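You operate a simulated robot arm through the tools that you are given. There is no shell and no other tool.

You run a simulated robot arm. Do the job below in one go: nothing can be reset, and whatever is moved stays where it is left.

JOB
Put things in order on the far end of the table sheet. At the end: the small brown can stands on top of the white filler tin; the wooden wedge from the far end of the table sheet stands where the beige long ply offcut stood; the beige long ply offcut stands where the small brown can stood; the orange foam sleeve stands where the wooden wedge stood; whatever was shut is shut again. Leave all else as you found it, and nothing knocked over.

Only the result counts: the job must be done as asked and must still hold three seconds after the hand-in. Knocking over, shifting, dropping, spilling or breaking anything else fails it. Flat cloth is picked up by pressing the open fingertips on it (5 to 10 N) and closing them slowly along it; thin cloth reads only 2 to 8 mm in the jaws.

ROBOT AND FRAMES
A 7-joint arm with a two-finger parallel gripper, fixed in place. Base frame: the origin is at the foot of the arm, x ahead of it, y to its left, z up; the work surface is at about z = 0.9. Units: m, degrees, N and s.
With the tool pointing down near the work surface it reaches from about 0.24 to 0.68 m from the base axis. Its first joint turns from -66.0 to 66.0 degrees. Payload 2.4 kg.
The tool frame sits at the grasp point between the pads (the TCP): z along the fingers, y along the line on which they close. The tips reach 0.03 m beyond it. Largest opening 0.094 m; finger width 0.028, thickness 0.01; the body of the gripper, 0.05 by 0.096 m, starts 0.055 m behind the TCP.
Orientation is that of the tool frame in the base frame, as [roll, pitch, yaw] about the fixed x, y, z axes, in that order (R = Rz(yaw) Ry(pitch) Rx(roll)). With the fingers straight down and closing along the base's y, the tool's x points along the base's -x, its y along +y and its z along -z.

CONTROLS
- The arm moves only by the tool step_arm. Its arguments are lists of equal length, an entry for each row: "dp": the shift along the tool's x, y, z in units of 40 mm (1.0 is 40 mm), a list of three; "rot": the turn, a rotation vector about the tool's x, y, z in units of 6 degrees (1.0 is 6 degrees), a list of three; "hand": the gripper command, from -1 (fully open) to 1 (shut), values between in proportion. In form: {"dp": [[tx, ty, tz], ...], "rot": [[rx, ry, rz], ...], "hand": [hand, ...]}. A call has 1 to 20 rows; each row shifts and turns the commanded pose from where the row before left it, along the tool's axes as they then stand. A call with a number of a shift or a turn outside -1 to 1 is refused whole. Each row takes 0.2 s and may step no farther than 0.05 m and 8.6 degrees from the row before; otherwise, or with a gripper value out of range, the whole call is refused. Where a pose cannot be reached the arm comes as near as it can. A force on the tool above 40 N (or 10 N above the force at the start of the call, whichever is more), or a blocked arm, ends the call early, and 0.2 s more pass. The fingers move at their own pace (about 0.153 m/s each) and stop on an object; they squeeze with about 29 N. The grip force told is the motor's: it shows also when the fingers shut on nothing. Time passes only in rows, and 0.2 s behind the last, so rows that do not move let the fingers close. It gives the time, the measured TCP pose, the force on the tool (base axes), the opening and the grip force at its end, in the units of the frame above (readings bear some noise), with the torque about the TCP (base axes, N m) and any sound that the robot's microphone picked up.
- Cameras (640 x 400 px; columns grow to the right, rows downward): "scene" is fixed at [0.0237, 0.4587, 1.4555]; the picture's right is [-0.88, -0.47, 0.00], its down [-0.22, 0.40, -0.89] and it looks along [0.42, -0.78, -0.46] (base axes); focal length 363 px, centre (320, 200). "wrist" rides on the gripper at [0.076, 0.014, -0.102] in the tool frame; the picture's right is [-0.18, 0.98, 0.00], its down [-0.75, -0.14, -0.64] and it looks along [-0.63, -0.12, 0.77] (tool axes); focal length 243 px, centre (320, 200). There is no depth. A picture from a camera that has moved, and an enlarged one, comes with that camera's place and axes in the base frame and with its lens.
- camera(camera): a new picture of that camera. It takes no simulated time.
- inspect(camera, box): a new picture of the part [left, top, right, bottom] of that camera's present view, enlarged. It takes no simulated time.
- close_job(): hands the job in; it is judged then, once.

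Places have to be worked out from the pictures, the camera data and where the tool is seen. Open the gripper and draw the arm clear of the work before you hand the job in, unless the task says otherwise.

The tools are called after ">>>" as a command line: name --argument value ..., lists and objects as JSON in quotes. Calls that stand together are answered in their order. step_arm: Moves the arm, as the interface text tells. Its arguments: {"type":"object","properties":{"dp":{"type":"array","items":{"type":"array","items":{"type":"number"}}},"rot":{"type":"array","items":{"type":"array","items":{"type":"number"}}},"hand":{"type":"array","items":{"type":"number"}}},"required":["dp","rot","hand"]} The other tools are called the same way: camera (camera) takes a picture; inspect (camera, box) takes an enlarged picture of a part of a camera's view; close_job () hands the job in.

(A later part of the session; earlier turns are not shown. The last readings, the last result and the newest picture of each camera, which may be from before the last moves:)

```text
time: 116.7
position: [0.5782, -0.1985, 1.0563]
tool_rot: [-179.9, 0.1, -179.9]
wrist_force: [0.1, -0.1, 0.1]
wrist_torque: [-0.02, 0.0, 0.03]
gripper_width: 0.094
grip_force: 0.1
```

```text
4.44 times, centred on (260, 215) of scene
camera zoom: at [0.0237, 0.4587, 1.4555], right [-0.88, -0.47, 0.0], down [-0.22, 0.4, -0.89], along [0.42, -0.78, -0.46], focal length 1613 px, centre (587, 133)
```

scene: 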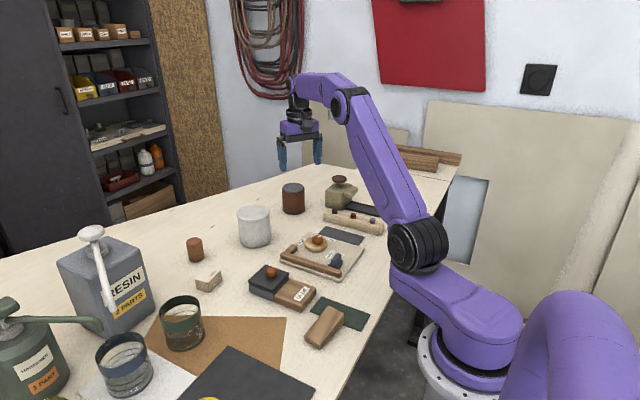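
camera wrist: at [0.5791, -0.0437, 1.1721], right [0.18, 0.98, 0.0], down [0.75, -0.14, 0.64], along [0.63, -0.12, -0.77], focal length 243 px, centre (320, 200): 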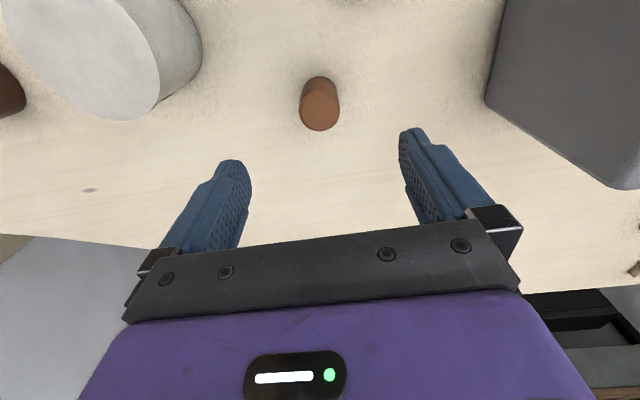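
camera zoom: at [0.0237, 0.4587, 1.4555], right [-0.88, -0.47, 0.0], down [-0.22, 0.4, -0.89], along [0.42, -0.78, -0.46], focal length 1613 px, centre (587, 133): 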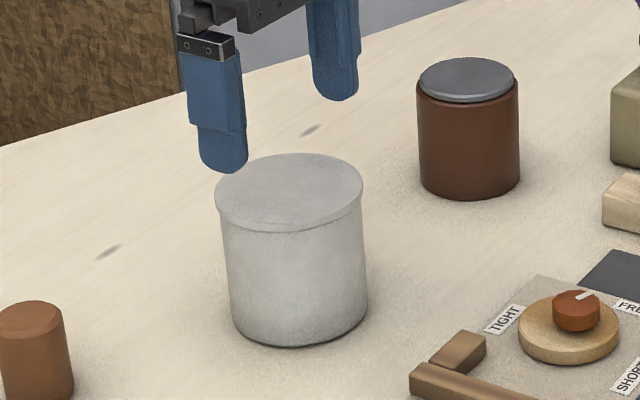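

The lid centre comes out at (0.575, −0.199), top z ≈ 0.985, diameter ≈ 0.088. I adjust and descend slowly so the tips come 3–4 mm below the lid's top on both sides.

>>> step_arm --dp '[[0.08, -0.02, 0.4], [0, 0, 0.3], [0, 0, 0.15], [0, 0, 0.1], [0, 0, 0.05], [0, 0, 0.05], [0, 0, 0.05], [0, 0, 0]]' --rot '[[0, 0, 0], [0, 0, 0], [0, 0, 0], [0, 0, 0], [0, 0, 0], [0, 0, 0], [0, 0, 0], [0, 0, 0]]' --hand '[-1, -1, -1, -1, -1, -1, -1, -1]'

>>> inspect --camera "wrist" --box '[160, 60, 480, 260]'

>>> inspect --camera "scene" --box '[210, 170, 310, 260]'

```text
time: 118.5
position: [0.575, -0.2015, 1.0124]
tool_rot: [-180.0, 0.1, 180.0]
wrist_force: [0.5, -0.1, 0.3]
wrist_torque: [0.01, 0.03, 0.0]
gripper_width: 0.0941
grip_force: 0.0
```

```text
2.00 times, centred on (320, 160) of wrist
camera zoom: at [0.4991, -0.1872, 1.1139], right [0.18, 0.98, 0.0], down [0.75, -0.14, 0.64], along [0.63, -0.12, -0.77], focal length 485 px, centre (320, 280)
```

zoom: 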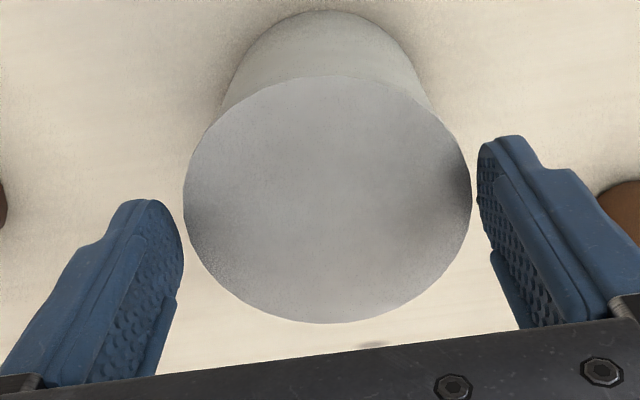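

```text
4.44 times, centred on (260, 215) of scene
camera zoom: at [0.0237, 0.4587, 1.4555], right [-0.88, -0.47, 0.0], down [-0.22, 0.4, -0.89], along [0.42, -0.78, -0.46], focal length 1613 px, centre (587, 133)
```

zoom: 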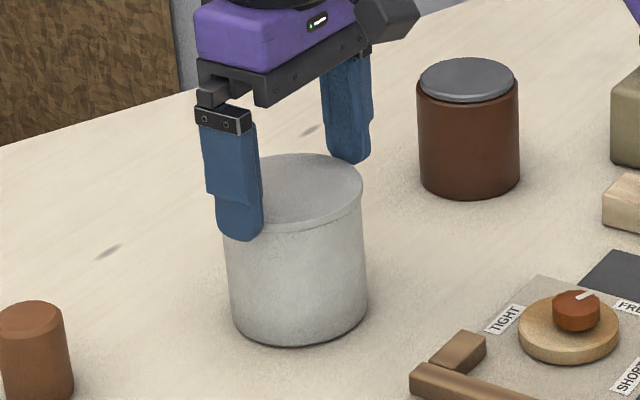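

The tips straddle the lid without contact. I close gently on the lid edge.

>>> step_arm --dp '[[0, 0, 0], [0, 0, 0], [0, 0, 0], [0, 0, 0]]' --rot '[[0, 0, 0], [0, 0, 0], [0, 0, 0], [0, 0, 0]]' --hand '[-0.9, -0.8, -0.6, -0.6]'

>>> inspect --camera "scene" --box '[210, 170, 310, 260]'

```text
time: 119.5
position: [0.5749, -0.2004, 1.0127]
tool_rot: [180.0, 0.0, -179.9]
wrist_force: [0.5, 0.4, -0.4]
wrist_torque: [0.02, -0.02, 0.03]
gripper_width: 0.0869
grip_force: 29.0
```

```text
4.44 times, centred on (260, 215) of scene
camera zoom: at [0.0238, 0.4587, 1.4555], right [-0.88, -0.47, 0.0], down [-0.22, 0.4, -0.89], along [0.42, -0.78, -0.46], focal length 1613 px, centre (587, 133)
```

zoom: 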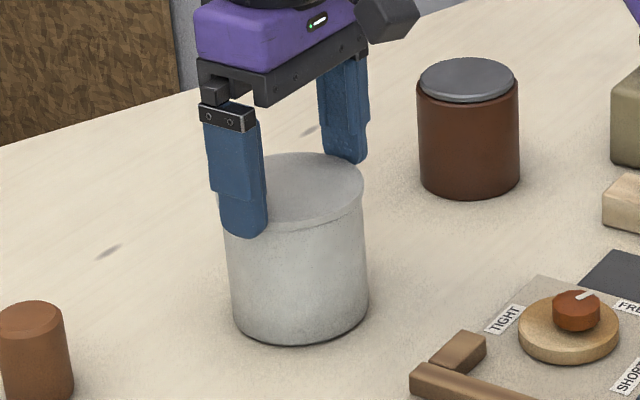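

Lid gripped at 0.0869. I lift slowly by about 1 cm.

>>> step_arm --dp '[[0, 0, 0], [0, 0, -0.05], [0, 0, -0.1], [0, 0, -0.1], [0, 0, 0]]' --rot '[[0, 0, 0], [0, 0, 0], [0, 0, 0], [0, 0, 0], [0, 0, 0]]' --hand '[-0.5, -0.5, -0.5, -0.5, -0.5]'

>>> inspect --camera "scene" --box '[210, 170, 310, 260]'

```text
time: 120.7
position: [0.5761, -0.2011, 1.0224]
tool_rot: [179.9, 0.0, 180.0]
wrist_force: [-0.4, 0.2, -2.6]
wrist_torque: [0.01, 0.0, -0.03]
gripper_width: 0.0872
grip_force: 28.8
```

```text
4.44 times, centred on (260, 215) of scene
camera zoom: at [0.0238, 0.4587, 1.4555], right [-0.88, -0.47, 0.0], down [-0.22, 0.4, -0.89], along [0.42, -0.78, -0.46], focal length 1613 px, centre (587, 133)
```

zoom: 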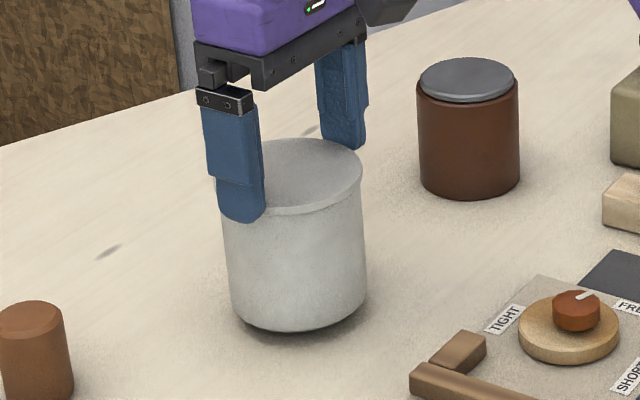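

The whole tin rises: its lid is fixed and nothing is underneath. I set it back down exactly and release.

>>> step_arm --dp '[[0, 0, 0.1], [0, 0, 0.1], [0, 0, 0.04], [0, 0, 0], [0, 0, 0], [0, 0, 0], [0, 0, -0.3], [0, 0, -0.6], [0, 0, -0.9], [0, 0, -0.9], [0, 0, 0]]' --rot '[[0, 0, 0], [0, 0, 0], [0, 0, 0], [0, 0, 0], [0, 0, 0], [0, 0, 0], [0, 0, 0], [0, 0, 0], [0, 0, 0], [0, 0, 0], [0, 0, 0]]' --hand '[-0.5, -0.5, -0.5, -0.5, -0.9, -1, -1, -1, -1, -1, -1]'

>>> inspect --camera "scene" --box '[210, 170, 310, 260]'

>>> camera --camera "wrist"

```text
time: 123.1
position: [0.5778, -0.2008, 1.1213]
tool_rot: [-180.0, 0.1, -179.9]
wrist_force: [-0.3, -0.3, -0.4]
wrist_torque: [-0.02, -0.01, 0.0]
gripper_width: 0.0938
grip_force: 0.1
```

```text
4.44 times, centred on (260, 215) of scene
camera zoom: at [0.0237, 0.4587, 1.4555], right [-0.88, -0.47, 0.0], down [-0.22, 0.4, -0.89], along [0.42, -0.78, -0.46], focal length 1613 px, centre (587, 133)
```

zoom: 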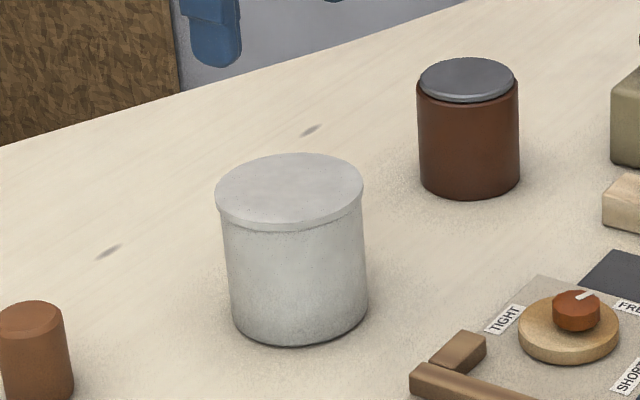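

```text
taken
camera wrist: at [0.5012, -0.1864, 1.2227], right [0.18, 0.98, 0.0], down [0.75, -0.14, 0.64], along [0.63, -0.12, -0.77], focal length 243 px, centre (320, 200)
```

wrist: 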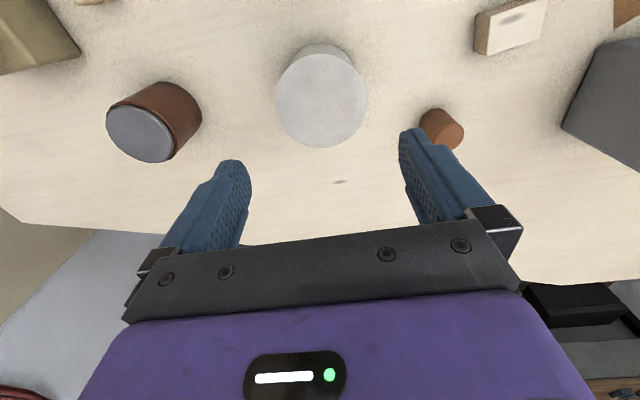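

Both test objects are back in place and nothing is hidden in either: so the dark lidded one (~0.28 kg) is the "small brown can", and the almost weightless plain cylinder is the foam sleeve. I start with the can: yaw to its direction, tilt 6°, and approach above it.

>>> step_arm --dp '[[0, 0, 0], [0, 0, 0], [0, 0, 0], [0, 0, 0], [0, 0, 0], [0, 0, 0], [0, 0, 0], [-0.308, -0.809, 0.188], [-0.308, -0.809, 0.188], [-0.308, -0.809, 0.188], [-0.308, -0.809, 0.188], [-0.308, -0.809, 0.188], [0, 0, 0]]' --rot '[[0, 0, 1], [0, 0, 1], [0, 0, 1], [0, 0, 1], [0, 0, 1], [0, 0, 0.75], [0, -1, 0], [0, 0, 0], [0, 0, 0], [0, 0, 0], [0, 0, 0], [0, 0, 0], [0, 0, 0]]' --hand '[-1, -1, -1, -1, -1, -1, -1, -1, -1, -1, -1, -1, -1]'

>>> camera --camera "wrist"

>>> inspect --camera "wrist" --box '[240, 40, 400, 180]'

```text
time: 125.9
position: [0.5392, -0.3743, 1.087]
tool_rot: [179.9, 6.2, 145.5]
wrist_force: [-0.2, -0.1, 0.5]
wrist_torque: [0.04, 0.02, 0.01]
gripper_width: 0.0942
grip_force: 0.0
```

```text
taken
camera wrist: at [0.4762, -0.314, 1.1811], right [0.71, 0.71, 0.02], down [0.48, -0.5, 0.72], along [0.52, -0.5, -0.7], focal length 243 px, centre (320, 200)
```

wrist: 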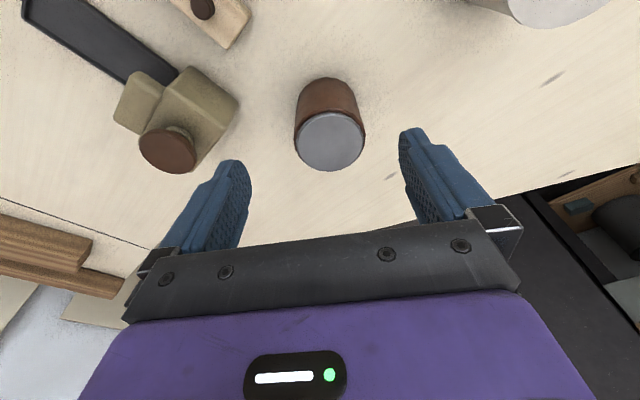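

```text
2.86 times, centred on (320, 110) of wrist
camera zoom: at [0.4762, -0.314, 1.1811], right [0.71, 0.71, 0.02], down [0.48, -0.5, 0.72], along [0.52, -0.5, -0.7], focal length 693 px, centre (320, 457)
```

zoom: 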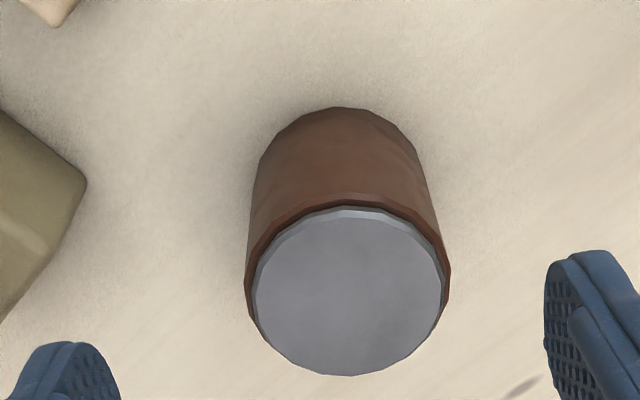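

The can's lid is at about (0.577, −0.396). I move closer over it (tips still above the lid) and check alignment.

>>> step_arm --dp '[[-0.344, 0.051, 0.73], [-0.344, 0.051, 0.73], [0, 0, 0]]' --rot '[[0, 0, 0], [0, 0, 0], [0, 0, 0]]' --hand '[-1, -1, -1]'

>>> camera --camera "wrist"

>>> inspect --camera "scene" --box '[250, 140, 350, 220]'

```text
time: 126.7
position: [0.5699, -0.3892, 1.0329]
tool_rot: [179.9, 6.0, 145.6]
wrist_force: [-0.4, -0.3, -0.1]
wrist_torque: [0.01, -0.01, -0.02]
gripper_width: 0.0939
grip_force: 0.0
```

```text
taken
camera wrist: at [0.507, -0.329, 1.1259], right [0.71, 0.71, 0.02], down [0.48, -0.5, 0.72], along [0.52, -0.5, -0.7], focal length 243 px, centre (320, 200)
```

wrist: 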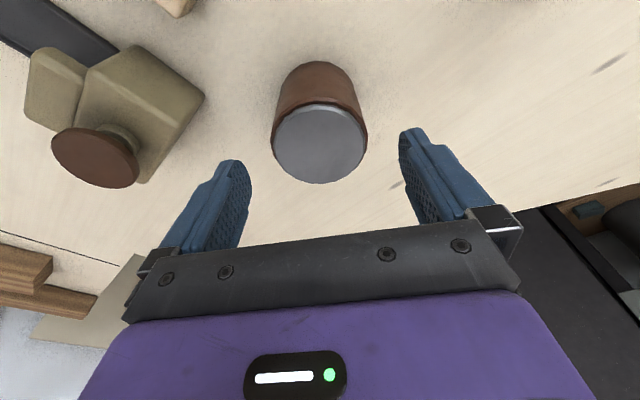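

```text
5.00 times, centred on (300, 180) of scene
camera zoom: at [0.0237, 0.4587, 1.4555], right [-0.88, -0.47, 0.0], down [-0.22, 0.4, -0.89], along [0.42, -0.78, -0.46], focal length 1815 px, centre (420, 300)
```

zoom: 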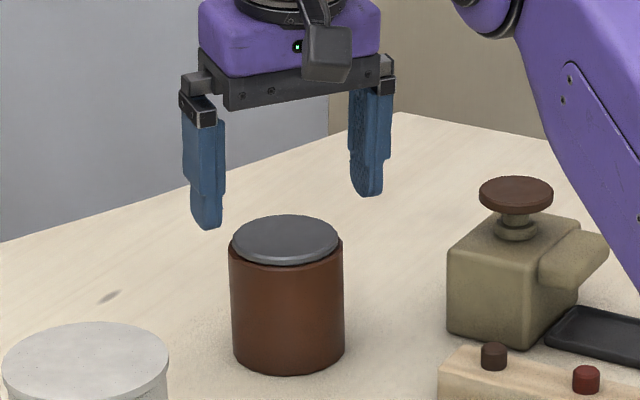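

Aligned. I descend along the tool axis to about mid-height of the can (TCP z ≈ 0.957).

>>> step_arm --dp '[[-0.01, 0, 0.5], [-0.01, 0, 0.5], [-0.01, 0, 0.5], [-0.01, 0, 0.3], [0, 0, 0.1], [0, 0, 0]]' --rot '[[0, 0, 0], [0, 0, 0], [0, 0, 0], [0, 0, 0], [0, 0, 0], [0, 0, 0]]' --hand '[-1, -1, -1, -1, -1, -1]'

>>> camera --camera "wrist"

>>> inspect --camera "scene" --box '[250, 140, 350, 220]'

```text
time: 128.1
position: [0.5744, -0.393, 0.9598]
tool_rot: [180.0, 6.1, 145.5]
wrist_force: [0.5, 0.0, -1.0]
wrist_torque: [0.0, -0.03, -0.04]
gripper_width: 0.0938
grip_force: 0.1
```

```text
taken
camera wrist: at [0.512, -0.3331, 1.0516], right [0.71, 0.71, 0.02], down [0.48, -0.5, 0.72], along [0.52, -0.5, -0.7], focal length 243 px, centre (320, 200)
```

wrist: 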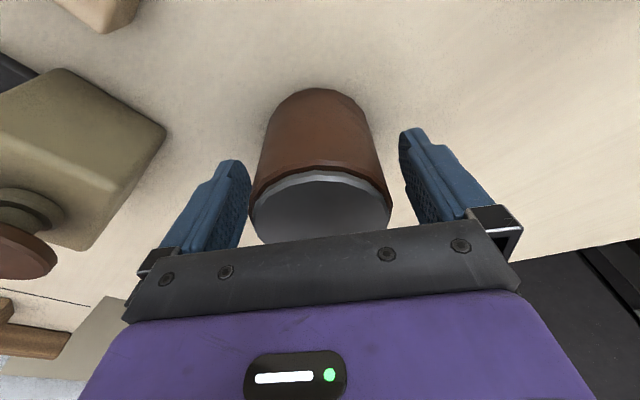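

```text
5.00 times, centred on (300, 180) of scene
camera zoom: at [0.0237, 0.4587, 1.4555], right [-0.88, -0.47, 0.0], down [-0.22, 0.4, -0.89], along [0.42, -0.78, -0.46], focal length 1815 px, centre (420, 300)
```

zoom: 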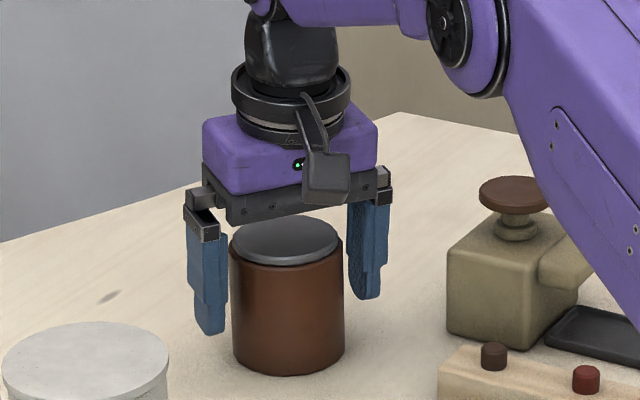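

The fingers straddle the can. I grip it.

>>> step_arm --dp '[[0, 0, 0], [0, 0, 0], [0, 0, 0], [0, 0, 0], [0, 0, 0]]' --rot '[[0, 0, 0], [0, 0, 0], [0, 0, 0], [0, 0, 0], [0, 0, 0]]' --hand '[-0.8, -0.6, -0.4, -0.1, -0.1]'

>>> inspect --camera "scene" --box '[250, 140, 350, 220]'

```text
time: 129.3
position: [0.5744, -0.3931, 0.9581]
tool_rot: [-180.0, 6.1, 145.5]
wrist_force: [-0.4, 0.1, 0.7]
wrist_torque: [0.03, -0.04, -0.02]
gripper_width: 0.0743
grip_force: 28.4
```

```text
5.00 times, centred on (300, 180) of scene
camera zoom: at [0.0237, 0.4587, 1.4555], right [-0.88, -0.47, 0.0], down [-0.22, 0.4, -0.89], along [0.42, -0.78, -0.46], focal length 1815 px, centre (420, 300)
```

zoom: 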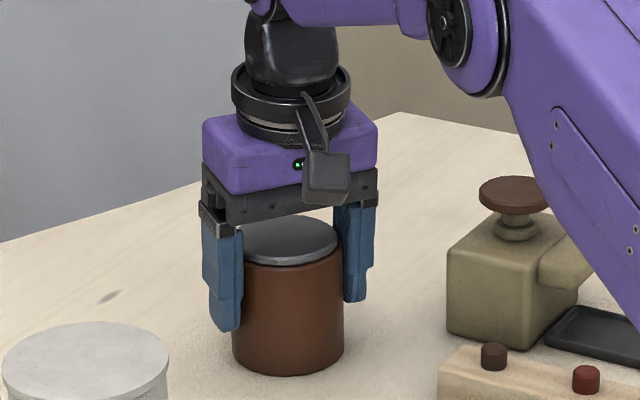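

Can held (0.0743 m). I lift it a little, check the load, then bring it up and inward.

>>> step_arm --dp '[[0, 0, 0], [-0.026, 0, -0.249], [-0.026, 0, -0.249], [0.351, 0, -0.615], [0.351, 0, -0.615], [0.351, 0, -0.615], [0.351, 0, -0.615], [0, 0, 0]]' --rot '[[0, 0, 0], [0, 0, 0], [0, 0, 0], [0, 0, 0], [0, 0, 0], [0, 0, 0], [0, 0, 0], [0, 0, 0]]' --hand '[0, 0, 0, 0, 0, 0, 0, 0]'

>>> camera --camera "scene"

>>> camera --camera "wrist"

```text
time: 131.1
position: [0.5191, -0.3534, 1.0737]
tool_rot: [-180.0, 6.0, 145.5]
wrist_force: [-0.1, -0.6, -2.9]
wrist_torque: [0.02, 0.01, 0.0]
gripper_width: 0.0737
grip_force: 29.0
```

```text
taken
```

scene: 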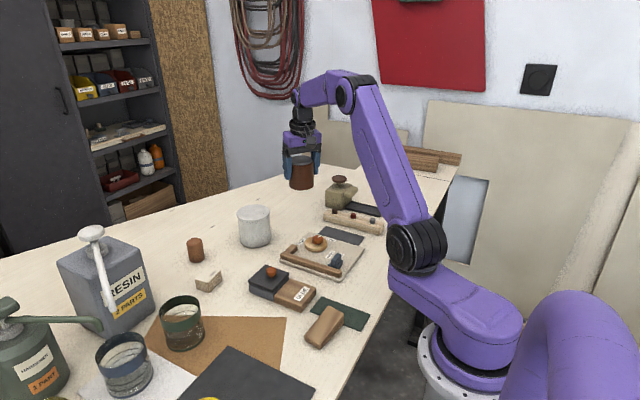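

```text
taken
camera wrist: at [0.4569, -0.2931, 1.1673], right [0.71, 0.71, 0.02], down [0.48, -0.5, 0.72], along [0.52, -0.5, -0.7], focal length 243 px, centre (320, 200)
```

wrist: 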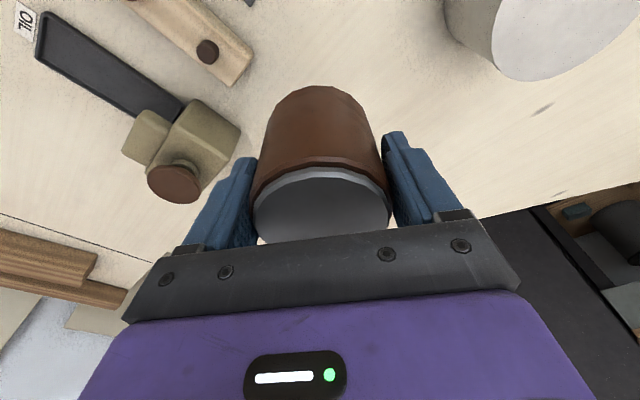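

The can is held upright, bottom ≈3 cm above the tin's top level. I carry it over the tin at (0.575, −0.200).

>>> step_arm --dp '[[0.2215, 0.79, -0.023], [0.2215, 0.79, -0.023], [0.2215, 0.79, -0.023], [0.2215, 0.79, -0.023], [0.2215, 0.77, -0.023], [0, 0, 0]]' --rot '[[0, 0, 0], [0, 0, 0], [0, 0, 0], [0, 0, 0], [0, 0, 0], [0, 0, 0]]' --hand '[0, 0, 0, 0, 0, 0]'

>>> inspect --camera "scene" --box '[200, 150, 320, 260]'

>>> camera --camera "wrist"

```text
time: 132.5
position: [0.572, -0.1971, 1.0725]
tool_rot: [-180.0, 6.1, 145.5]
wrist_force: [0.4, 1.2, -2.4]
wrist_torque: [0.01, 0.0, 0.0]
gripper_width: 0.0735
grip_force: 29.4
```

```text
3.64 times, centred on (260, 205) of scene
camera zoom: at [0.0238, 0.4587, 1.4555], right [-0.88, -0.47, 0.0], down [-0.22, 0.4, -0.89], along [0.42, -0.78, -0.46], focal length 1320 px, centre (538, 182)
```

zoom: 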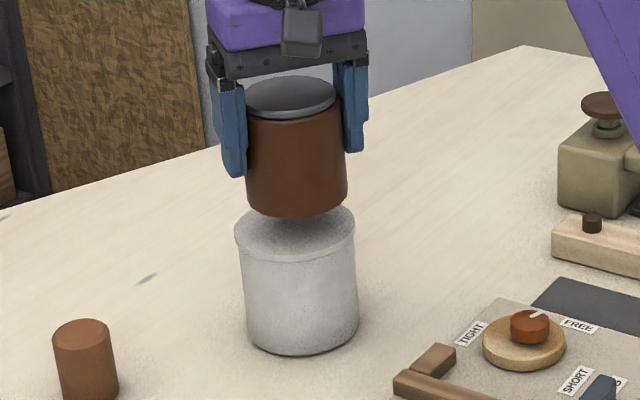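

```text
taken
camera wrist: at [0.5089, -0.1372, 1.166], right [0.71, 0.71, 0.02], down [0.48, -0.5, 0.72], along [0.52, -0.5, -0.7], focal length 243 px, centre (320, 200)
```

wrist: 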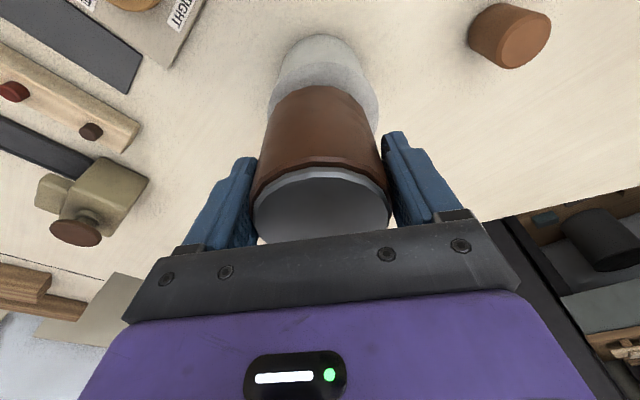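

The can is well centred over the tin in both views. I lower it to just above contact.

>>> step_arm --dp '[[0.03, 0, 0.28], [0.028, 0, 0.27], [0, 0, 0]]' --rot '[[0, 0, 0], [0, 0, 0], [0, 0, 0]]' --hand '[0, 0, 0]'

>>> step_arm --dp '[[0.0053, 0, 0.05], [0.0053, 0, 0.05], [0, 0, 0]]' --rot '[[0, 0, 0], [0, 0, 0], [0, 0, 0]]' --hand '[0, 0, 0]'

>>> inspect --camera "scene" --box '[200, 150, 320, 260]'

```text
time: 133.3
position: [0.5741, -0.1998, 1.051]
tool_rot: [-180.0, 6.1, 145.5]
wrist_force: [-0.3, -0.9, -3.0]
wrist_torque: [0.01, -0.02, -0.02]
gripper_width: 0.0738
grip_force: 28.6
```

```text
time: 134.1
position: [0.5757, -0.2004, 1.0467]
tool_rot: [179.8, 6.5, 145.5]
wrist_force: [5.5, -3.5, 18.4]
wrist_torque: [-0.14, -0.17, -0.09]
gripper_width: 0.0731
grip_force: 28.9
```

```text
3.64 times, centred on (260, 205) of scene
camera zoom: at [0.0235, 0.4587, 1.4555], right [-0.88, -0.47, 0.0], down [-0.22, 0.4, -0.89], along [0.42, -0.78, -0.46], focal length 1320 px, centre (538, 182)
```

zoom: 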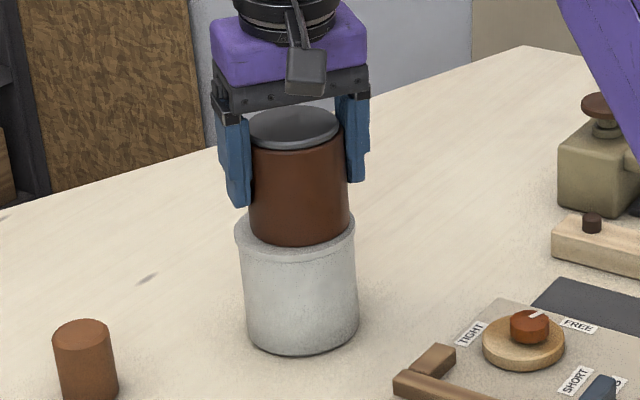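

Contact: the can now rests on the tin (18 N). I relieve the pressure by 1–2 mm, then open slowly.

>>> step_arm --dp '[[-0.004, 0, -0.04], [0, 0, 0]]' --rot '[[0, 0, 0], [0, 0, 0]]' --hand '[0, 0]'

>>> inspect --camera "scene" --box '[220, 170, 300, 250]'

```text
time: 134.7
position: [0.572, -0.1997, 1.0468]
tool_rot: [180.0, 6.0, 145.5]
wrist_force: [2.7, -1.7, 5.9]
wrist_torque: [-0.31, -0.34, 0.02]
gripper_width: 0.0727
grip_force: 29.2
```

```text
5.00 times, centred on (260, 210) of scene
camera zoom: at [0.0237, 0.4587, 1.4555], right [-0.88, -0.47, 0.0], down [-0.22, 0.4, -0.89], along [0.42, -0.78, -0.46], focal length 1815 px, centre (620, 150)
```

zoom: 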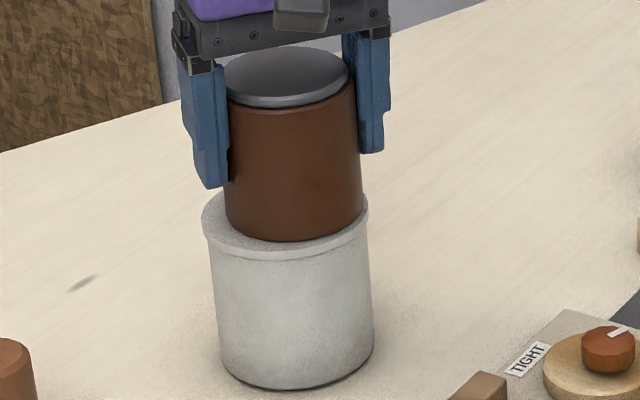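

The can is seated on the tin, maybe ~5 mm off centre. I open slowly and check it.

>>> step_arm --dp '[[0, 0, 0], [0, 0, 0], [0, 0, 0], [0, 0, 0]]' --rot '[[0, 0, 0], [0, 0, 0], [0, 0, 0], [0, 0, 0]]' --hand '[-0.65, -0.8, -1, -1]'

>>> inspect --camera "scene" --box '[220, 170, 300, 250]'

>>> camera --camera "wrist"

```text
time: 135.7
position: [0.5719, -0.2, 1.0469]
tool_rot: [-180.0, 6.1, 145.5]
wrist_force: [-0.7, 0.3, 0.3]
wrist_torque: [0.0, 0.0, 0.03]
gripper_width: 0.094
grip_force: 0.1
```

```text
5.00 times, centred on (260, 210) of scene
camera zoom: at [0.0237, 0.4587, 1.4555], right [-0.88, -0.47, 0.0], down [-0.22, 0.4, -0.89], along [0.42, -0.78, -0.46], focal length 1815 px, centre (620, 150)
```

zoom: 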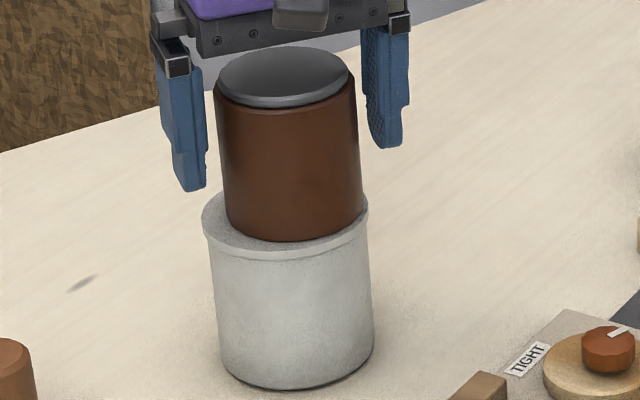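

```text
taken
camera wrist: at [0.5097, -0.1394, 1.1403], right [0.71, 0.71, 0.02], down [0.48, -0.5, 0.72], along [0.52, -0.5, -0.7], focal length 243 px, centre (320, 200)
```

wrist: 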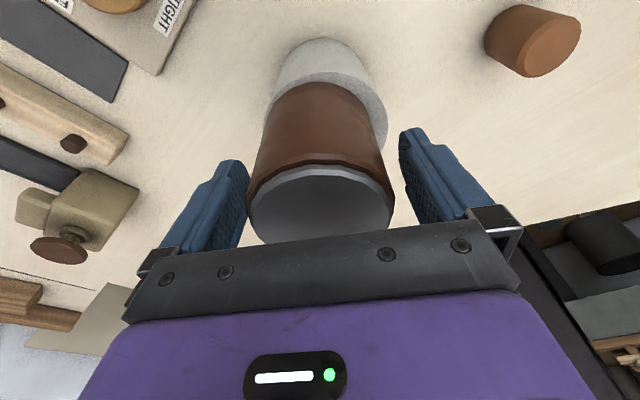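

The can stands stably on the tin (~5 mm off centre, fully supported). I retreat straight up along the tool axis.

>>> step_arm --dp '[[0, 0, -0.4], [0, 0, -0.7], [0, 0, -0.9], [0, 0, -0.9], [0, 0, 0]]' --rot '[[0, 0, 0], [0, 0, 0], [0, 0, 0], [0, 0, 0], [0, 0, 0]]' --hand '[-1, -1, -1, -1, -1]'

>>> camera --camera "wrist"

>>> inspect --camera "scene" --box '[170, 160, 330, 300]'

```text
time: 136.9
position: [0.5653, -0.1946, 1.162]
tool_rot: [-180.0, 6.1, 145.6]
wrist_force: [0.0, -0.1, 0.0]
wrist_torque: [0.0, -0.04, -0.03]
gripper_width: 0.0941
grip_force: 0.0
```

```text
taken
camera wrist: at [0.503, -0.1343, 1.2566], right [0.71, 0.71, 0.02], down [0.48, -0.5, 0.72], along [0.52, -0.5, -0.7], focal length 243 px, centre (320, 200)
```

wrist: 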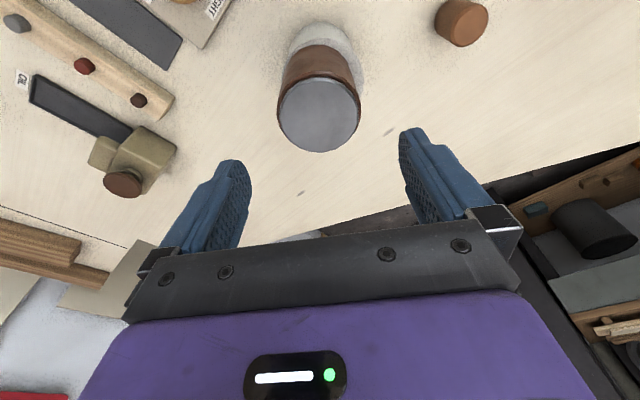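

```text
2.86 times, centred on (250, 230) of scene
camera zoom: at [0.0237, 0.4587, 1.4555], right [-0.88, -0.47, 0.0], down [-0.22, 0.4, -0.89], along [0.42, -0.78, -0.46], focal length 1037 px, centre (520, 114)
```

zoom: 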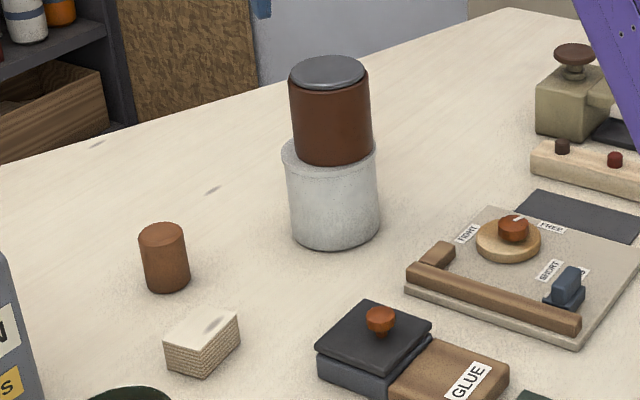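

The stack stands well. Next the ply offcut: I untilt, yaw back to 180°, move over it at about (0.559, 0.0), and re-measure it from above.

>>> step_arm --dp '[[0, 0, 0], [0, 0, 0], [0, 0, 0], [0, 0, 0], [0, 0, 0], [0, 0, 0], [0, 0, 0], [0.03, 0.97, 0], [0.03, 0.97, 0], [0.03, 0.97, 0], [0.03, 0.97, 0], [0.03, 0.97, 0], [0, 0, 0.9], [0, 0, 0.9], [0, 0, 0]]' --rot '[[0, 1, 0], [0, 0, -1], [0, 0, -1], [0, 0, -1], [0, 0, -1], [0, 0, -1], [0, 0, -0.75], [0, 0, 0], [0, 0, 0], [0, 0, 0], [0, 0, 0], [0, 0, 0], [0, 0, 0], [0, 0, 0], [0, 0, 0]]' --hand '[-1, -1, -1, -1, -1, -1, -1, -1, -1, -1, -1, -1, -1, -1, -1]'

>>> camera --camera "wrist"

>>> inspect --camera "wrist" --box '[240, 60, 400, 180]'

```text
time: 140.1
position: [0.5563, 0.0014, 1.0919]
tool_rot: [-179.9, 0.1, 180.0]
wrist_force: [0.8, -0.4, -1.6]
wrist_torque: [0.05, 0.04, 0.0]
gripper_width: 0.0941
grip_force: 0.1
```

```text
taken
camera wrist: at [0.4803, 0.0151, 1.1926], right [0.18, 0.98, 0.0], down [0.75, -0.14, 0.64], along [0.63, -0.12, -0.77], focal length 243 px, centre (320, 200)
```

wrist: 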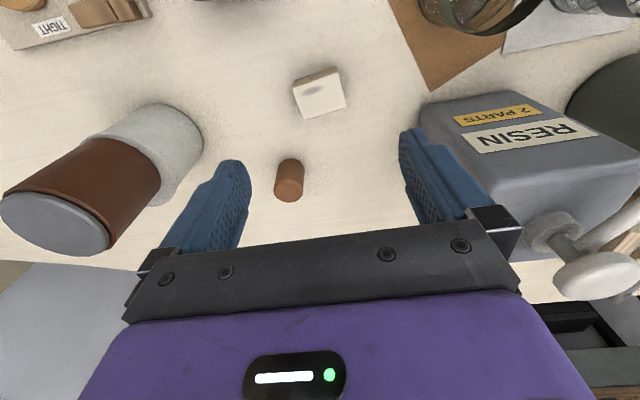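

```text
3.33 times, centred on (320, 120) of wrist
camera zoom: at [0.4803, 0.0151, 1.1926], right [0.18, 0.98, 0.0], down [0.75, -0.14, 0.64], along [0.63, -0.12, -0.77], focal length 809 px, centre (320, 467)
```

zoom: 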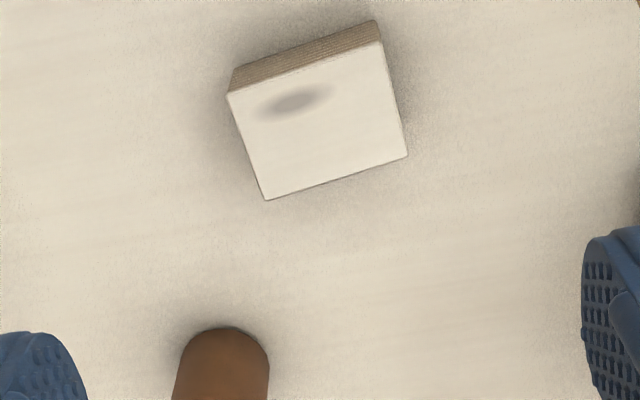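

The ply offcut is centred at (0.559, 0.000), 0.048 × 0.034 × 0.03 m, turned about 7°. I align the yaw, apply the same 6° tilt (needed for the far destination), and descend to grip its long dimension.

>>> step_arm --dp '[[0, 0, 0], [0, 0, 0], [0, 0, 0], [0.08, -0.01, 0.8], [0.08, -0.01, 0.8], [0.08, -0.005, 0.8], [0.08, 0, 0.7], [0, 0, 0]]' --rot '[[0, 0, -1], [0, 0, -0.17], [0, -1, 0], [0, 0, 0], [0, 0, 0], [0, 0, 0], [0, 0, 0], [0, 0, 0]]' --hand '[-1, -1, -1, -1, -1, -1, -1, -1]'

>>> camera --camera "wrist"

>>> inspect --camera "scene" --box '[160, 220, 260, 310]'

```text
time: 141.9
position: [0.554, -0.0002, 0.9666]
tool_rot: [180.0, 6.1, -173.0]
wrist_force: [0.2, 0.0, -0.2]
wrist_torque: [-0.04, 0.01, 0.05]
gripper_width: 0.0941
grip_force: 0.2
```

```text
taken
camera wrist: at [0.4682, 0.0032, 1.0598], right [0.06, 1.0, 0.02], down [0.69, -0.06, 0.72], along [0.72, -0.03, -0.69], focal length 243 px, centre (320, 200)
```

wrist: 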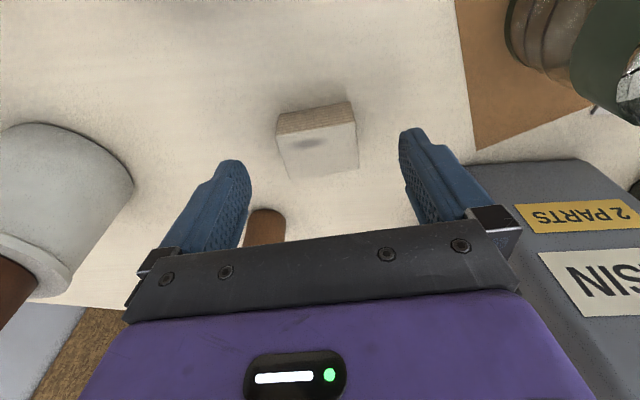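

```text
4.44 times, centred on (210, 265) of scene
camera zoom: at [0.0237, 0.4587, 1.4555], right [-0.88, -0.47, 0.0], down [-0.22, 0.4, -0.89], along [0.42, -0.78, -0.46], focal length 1613 px, centre (809, -89)
```

zoom: 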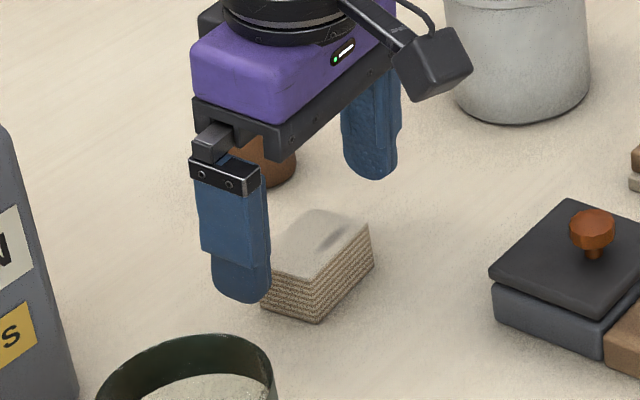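

Good alignment. I descend the last 3 cm along the tool axis and grip the ply.

>>> step_arm --dp '[[0, 0, 0.35], [0, 0, 0.25], [0, 0, 0.12], [0, 0, 0], [0, 0, 0], [0, 0, 0], [0, 0, 0], [0, 0, 0]]' --rot '[[0, 0, 0], [0, 0, 0], [0, 0, 0], [0, 0, 0], [0, 0, 0], [0, 0, 0], [0, 0, 0], [0, 0, 0]]' --hand '[-1, -1, -1, -1, -0.5, -0.1, 0.2, 0.2]'

>>> inspect --camera "scene" --box '[160, 220, 260, 310]'

```text
time: 143.7
position: [0.561, -0.0001, 0.9368]
tool_rot: [180.0, 6.1, -173.1]
wrist_force: [0.4, 0.5, 0.1]
wrist_torque: [-0.02, 0.03, 0.01]
gripper_width: 0.0491
grip_force: 29.6
```

```text
4.44 times, centred on (210, 265) of scene
camera zoom: at [0.0237, 0.4587, 1.4555], right [-0.88, -0.47, 0.0], down [-0.22, 0.4, -0.89], along [0.42, -0.78, -0.46], focal length 1613 px, centre (809, -89)
```

zoom: 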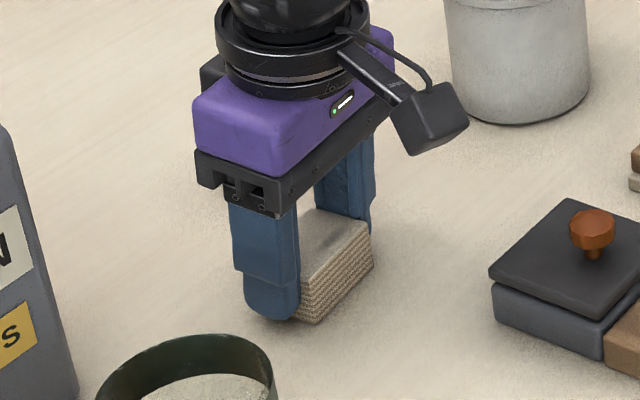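

Ply gripped (0.0491 m). I lift it, draw it inward to pass around the can-on-tin stack, and carry it toward the can's former place.

>>> step_arm --dp '[[0, 0, 0], [-0.093, 0, -0.889], [-0.093, 0, -0.889], [-0.093, 0, -0.889], [-0.093, 0, -0.889], [0.846, -0.21, -0.089], [0.846, -0.21, -0.089], [0.846, -0.21, -0.089], [0.846, -0.21, -0.089], [0, 0, 0]]' --rot '[[0, 0, 0], [0, 0, 0], [0, 0, 0], [0, 0, 0], [0, 0, 0], [0, 0, 0], [0, 0, 0], [0, 0, 0], [0, 0, 0], [0, 0, 0]]' --hand '[0.3, 0.3, 0.3, 0.3, 0.3, 0.3, 0.3, 0.3, 0.3, 0.3]'

>>> camera --camera "scene"

```text
time: 145.9
position: [0.4249, -0.0484, 1.0769]
tool_rot: [-179.9, 6.0, -173.0]
wrist_force: [-0.2, 0.4, -0.3]
wrist_torque: [0.0, 0.02, -0.03]
gripper_width: 0.0486
grip_force: 28.8
```

```text
taken
```

scene: 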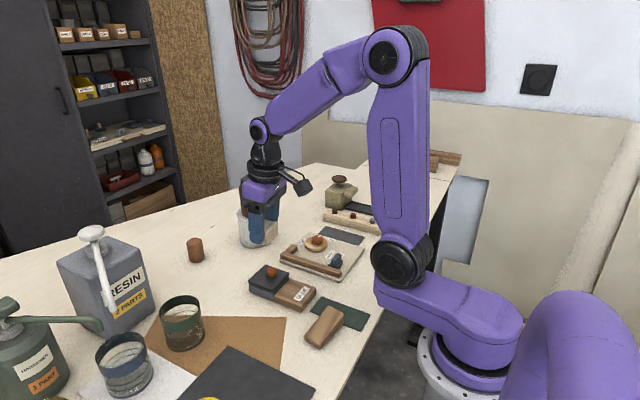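

Ply is held and clear. I continue around to −y, then outward above the destination.

>>> step_arm --dp '[[0.121, -0.9925, -0.013], [0.121, -0.9925, -0.013], [0.121, -0.9925, -0.013], [0.121, -0.9925, -0.013], [0.121, -0.9925, -0.013], [0.121, -0.9925, -0.013], [0.121, -0.9925, -0.013], [-0.683, -0.401, 0.1], [-0.683, -0.401, 0.26], [-0.683, -0.401, 0.26], [-0.683, -0.401, 0.26], [0, 0, 0]]' --rot '[[0, 0, 0], [0, 0, 0], [0, 0, 0], [0, 0, 0], [0, 0, 0], [0, 0, 0], [0, 0, 0], [0, 0, 0], [0, 0, 0], [0, 0, 0], [0, 0, 0], [0, 0, 0]]' --hand '[0.3, 0.3, 0.3, 0.3, 0.3, 0.3, 0.3, 0.3, 0.3, 0.3, 0.3, 0.3]'

>>> camera --camera "scene"

>>> camera --camera "wrist"

```text
time: 148.5
position: [0.5467, -0.3781, 1.0523]
tool_rot: [-180.0, 6.0, -173.0]
wrist_force: [0.0, 0.2, -0.4]
wrist_torque: [0.01, 0.01, 0.02]
gripper_width: 0.0488
grip_force: 29.1
```

```text
taken
```

scene: 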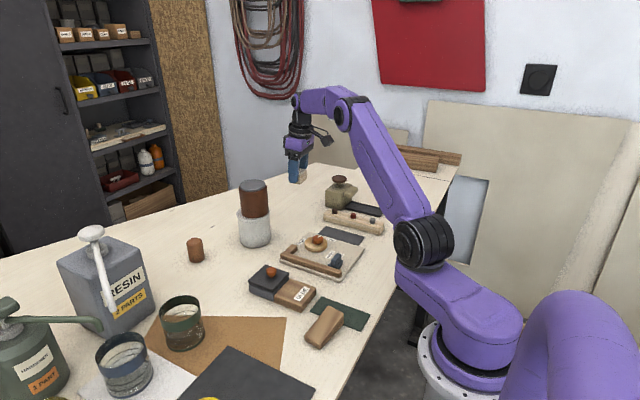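

```text
taken
camera wrist: at [0.46, -0.3752, 1.146], right [0.06, 1.0, 0.02], down [0.69, -0.06, 0.72], along [0.72, -0.03, -0.7], focal length 243 px, centre (320, 200)
```

wrist: 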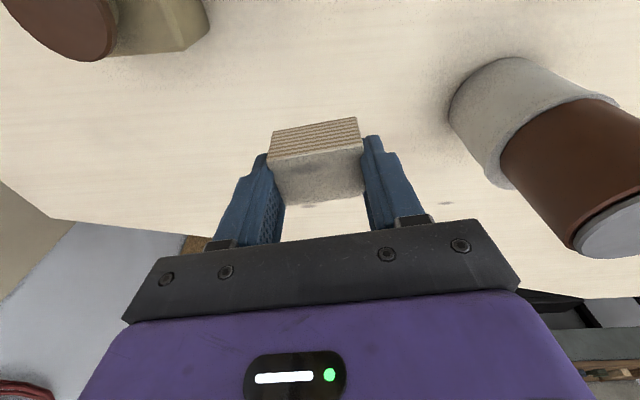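

The ply is held flat. I lower it toward the can's former spot (0.578, −0.397), stopping a few millimetres above the table.

>>> step_arm --dp '[[-0.16, -0.19, 0.8], [-0.16, -0.19, 0.8], [-0.1, -0.14, 0.7], [-0.05, -0.05, 0.4], [0, 0, 0.1], [0, 0, 0]]' --rot '[[0, 0, 0], [0, 0, 0], [0, 0, 0], [0, 0, 0], [0, 0, 0], [0, 0, 0]]' --hand '[0.3, 0.3, 0.3, 0.3, 0.3, 0.3]'

>>> inspect --camera "scene" --box '[240, 140, 360, 240]'

```text
time: 149.9
position: [0.5835, -0.399, 0.9469]
tool_rot: [-180.0, 6.1, -173.1]
wrist_force: [0.5, -1.1, -0.6]
wrist_torque: [0.01, 0.03, -0.05]
gripper_width: 0.0486
grip_force: 29.0
```

```text
4.00 times, centred on (300, 190) of scene
camera zoom: at [0.0237, 0.4587, 1.4555], right [-0.88, -0.47, 0.0], down [-0.22, 0.4, -0.89], along [0.42, -0.78, -0.46], focal length 1452 px, centre (400, 240)
```

zoom: 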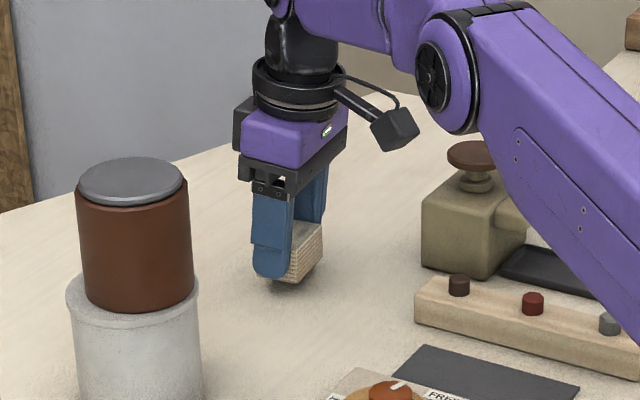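

>>> step_arm --dp '[[0.107, 0.06, 0.08], [0, 0, 0.08], [0, 0, 0.05], [0, 0, 0]]' --rot '[[0, 0, 0], [0, 0, 0], [0, 0, 0], [0, 0, 0]]' --hand '[0.3, 0.3, 0.3, 0.3]'

>>> inspect --camera "scene" --box '[260, 170, 340, 230]'

```text
time: 150.9
position: [0.5782, -0.3958, 0.9381]
tool_rot: [-179.9, 6.1, -173.0]
wrist_force: [-0.7, -0.2, -0.5]
wrist_torque: [0.0, -0.01, 0.0]
gripper_width: 0.0487
grip_force: 28.8
```

```text
6.67 times, centred on (300, 200) of scene
camera zoom: at [0.0237, 0.4587, 1.4555], right [-0.88, -0.47, 0.0], down [-0.22, 0.4, -0.89], along [0.42, -0.78, -0.46], focal length 2420 px, centre (453, 200)
```

zoom: 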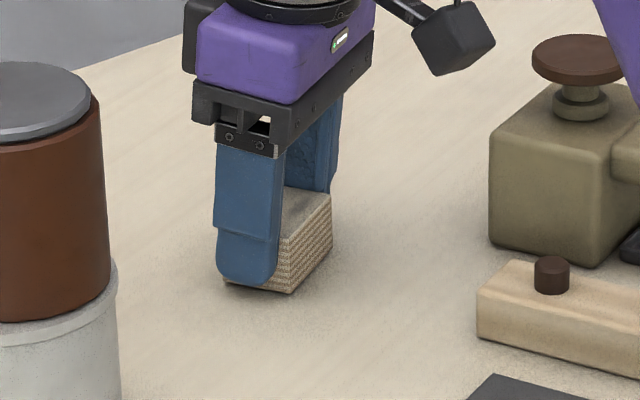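

Just ~1 mm above the table. I settle it and release.

>>> step_arm --dp '[[-0.037, -0.035, 0.045], [0, 0, 0], [0, 0, 0], [0, 0, 0], [0, 0, 0]]' --rot '[[0, 0, 0], [0, 0, 0], [0, 0, 0], [0, 0, 0], [0, 0, 0]]' --hand '[0.3, 0.3, -0.15, -0.5, -1]'

>>> step_arm --dp '[[0, 0, -0.3], [0, 0, -0.7], [0, 0, -0.9], [0.3, 0, -0.8], [0, 0, 0]]' --rot '[[0, 0, 0], [0, 0, 0], [0, 0, 0], [0, 0, 0], [0, 0, 0]]' --hand '[-1, -1, -1, -1, -1]'

>>> camera --camera "wrist"

>>> inspect --camera "scene" --box '[220, 140, 360, 240]'

```text
time: 152.1
position: [0.5805, -0.3971, 0.9356]
tool_rot: [180.0, 6.2, -173.0]
wrist_force: [-1.1, 0.1, -0.9]
wrist_torque: [0.01, 0.0, 0.01]
gripper_width: 0.0941
grip_force: 0.1
```

```text
time: 153.3
position: [0.5532, -0.4008, 1.042]
tool_rot: [-179.9, 6.2, -173.0]
wrist_force: [0.4, 0.6, -0.8]
wrist_torque: [0.02, 0.0, -0.02]
gripper_width: 0.094
grip_force: 0.0
```

```text
taken
camera wrist: at [0.4664, -0.3971, 1.1349], right [0.06, 1.0, 0.02], down [0.69, -0.06, 0.72], along [0.72, -0.03, -0.7], focal length 243 px, centre (320, 200)
```

wrist: 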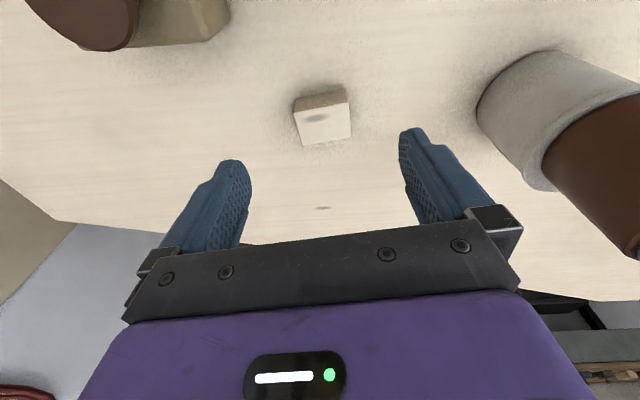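

```text
4.00 times, centred on (290, 190) of scene
camera zoom: at [0.0237, 0.4587, 1.4555], right [-0.88, -0.47, 0.0], down [-0.22, 0.4, -0.89], along [0.42, -0.78, -0.46], focal length 1452 px, centre (440, 240)
```

zoom: 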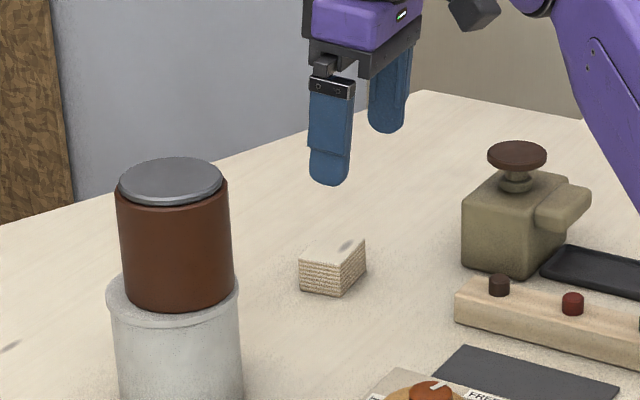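

The ply stands at the can's former spot (≈0.577, −0.398). Now the wedge: I rise, untilt, and move above it near the base to measure it.

>>> step_arm --dp '[[0, 0, -0.9], [0, 0, -0.9], [0, 0, 0], [0, 0, 0], [0.55, 0.77, 0], [0.55, 0.77, 0], [0.55, 0.77, 0], [0.55, 0.77, 0], [0.55, 0.77, 0], [0.55, 0.77, 0], [0.52, 0.77, 0], [0.52, 0.77, 0], [0.52, 0.77, 0], [0.52, 0.77, 0], [0.52, 0.77, 0], [0.52, 0.77, 0], [0.5, 0.76, 0], [0, 0, 0]]' --rot '[[0, 1, 0], [0, 0.02, 0], [0, 0, 1], [0, 0, 0.17], [0, 0, 0], [0, 0, 0], [0, 0, 0], [0, 0, 0], [0, 0, 0], [0, 0, 0], [0, 0, 0], [0, 0, 0], [0, 0, 0], [0, 0, 0], [0, 0, 0], [0, 0, 0], [0, 0, 0], [0, 0, 0]]' --hand '[-1, -1, -1, -1, -1, -1, -1, -1, -1, -1, -1, -1, -1, -1, -1, -1, -1, -1]'

>>> camera --camera "wrist"

>>> camera --camera "scene"

```text
time: 157.1
position: [0.2608, 0.0069, 1.1133]
tool_rot: [-179.9, 0.0, -180.0]
wrist_force: [0.8, -0.1, 0.9]
wrist_torque: [-0.01, -0.01, 0.01]
gripper_width: 0.094
grip_force: 0.0
out of reach, approached as far as the arm can: row 1, 2
```

```text
taken
camera wrist: at [0.1843, 0.0208, 1.2148], right [0.18, 0.98, 0.0], down [0.75, -0.14, 0.64], along [0.63, -0.12, -0.77], focal length 243 px, centre (320, 200)
```

wrist: 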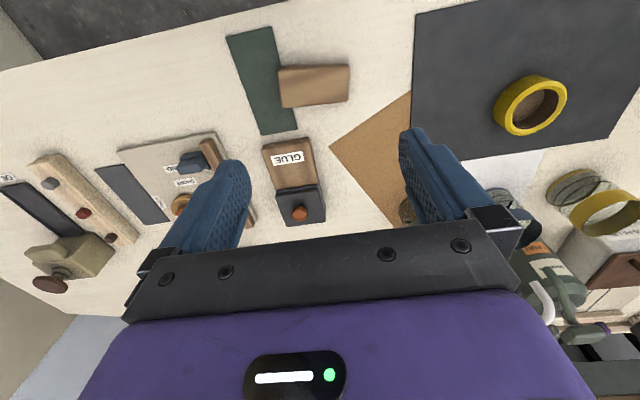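

```text
taken
```

scene: 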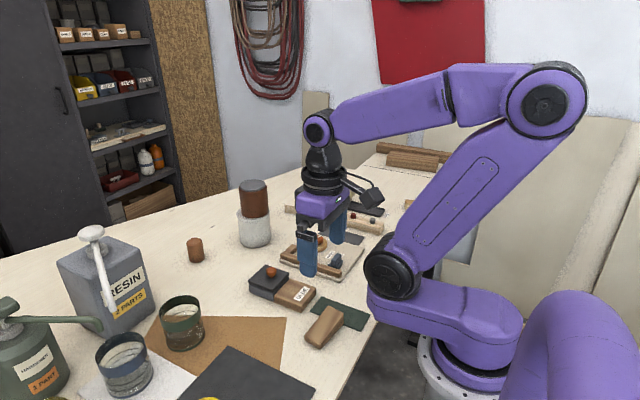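

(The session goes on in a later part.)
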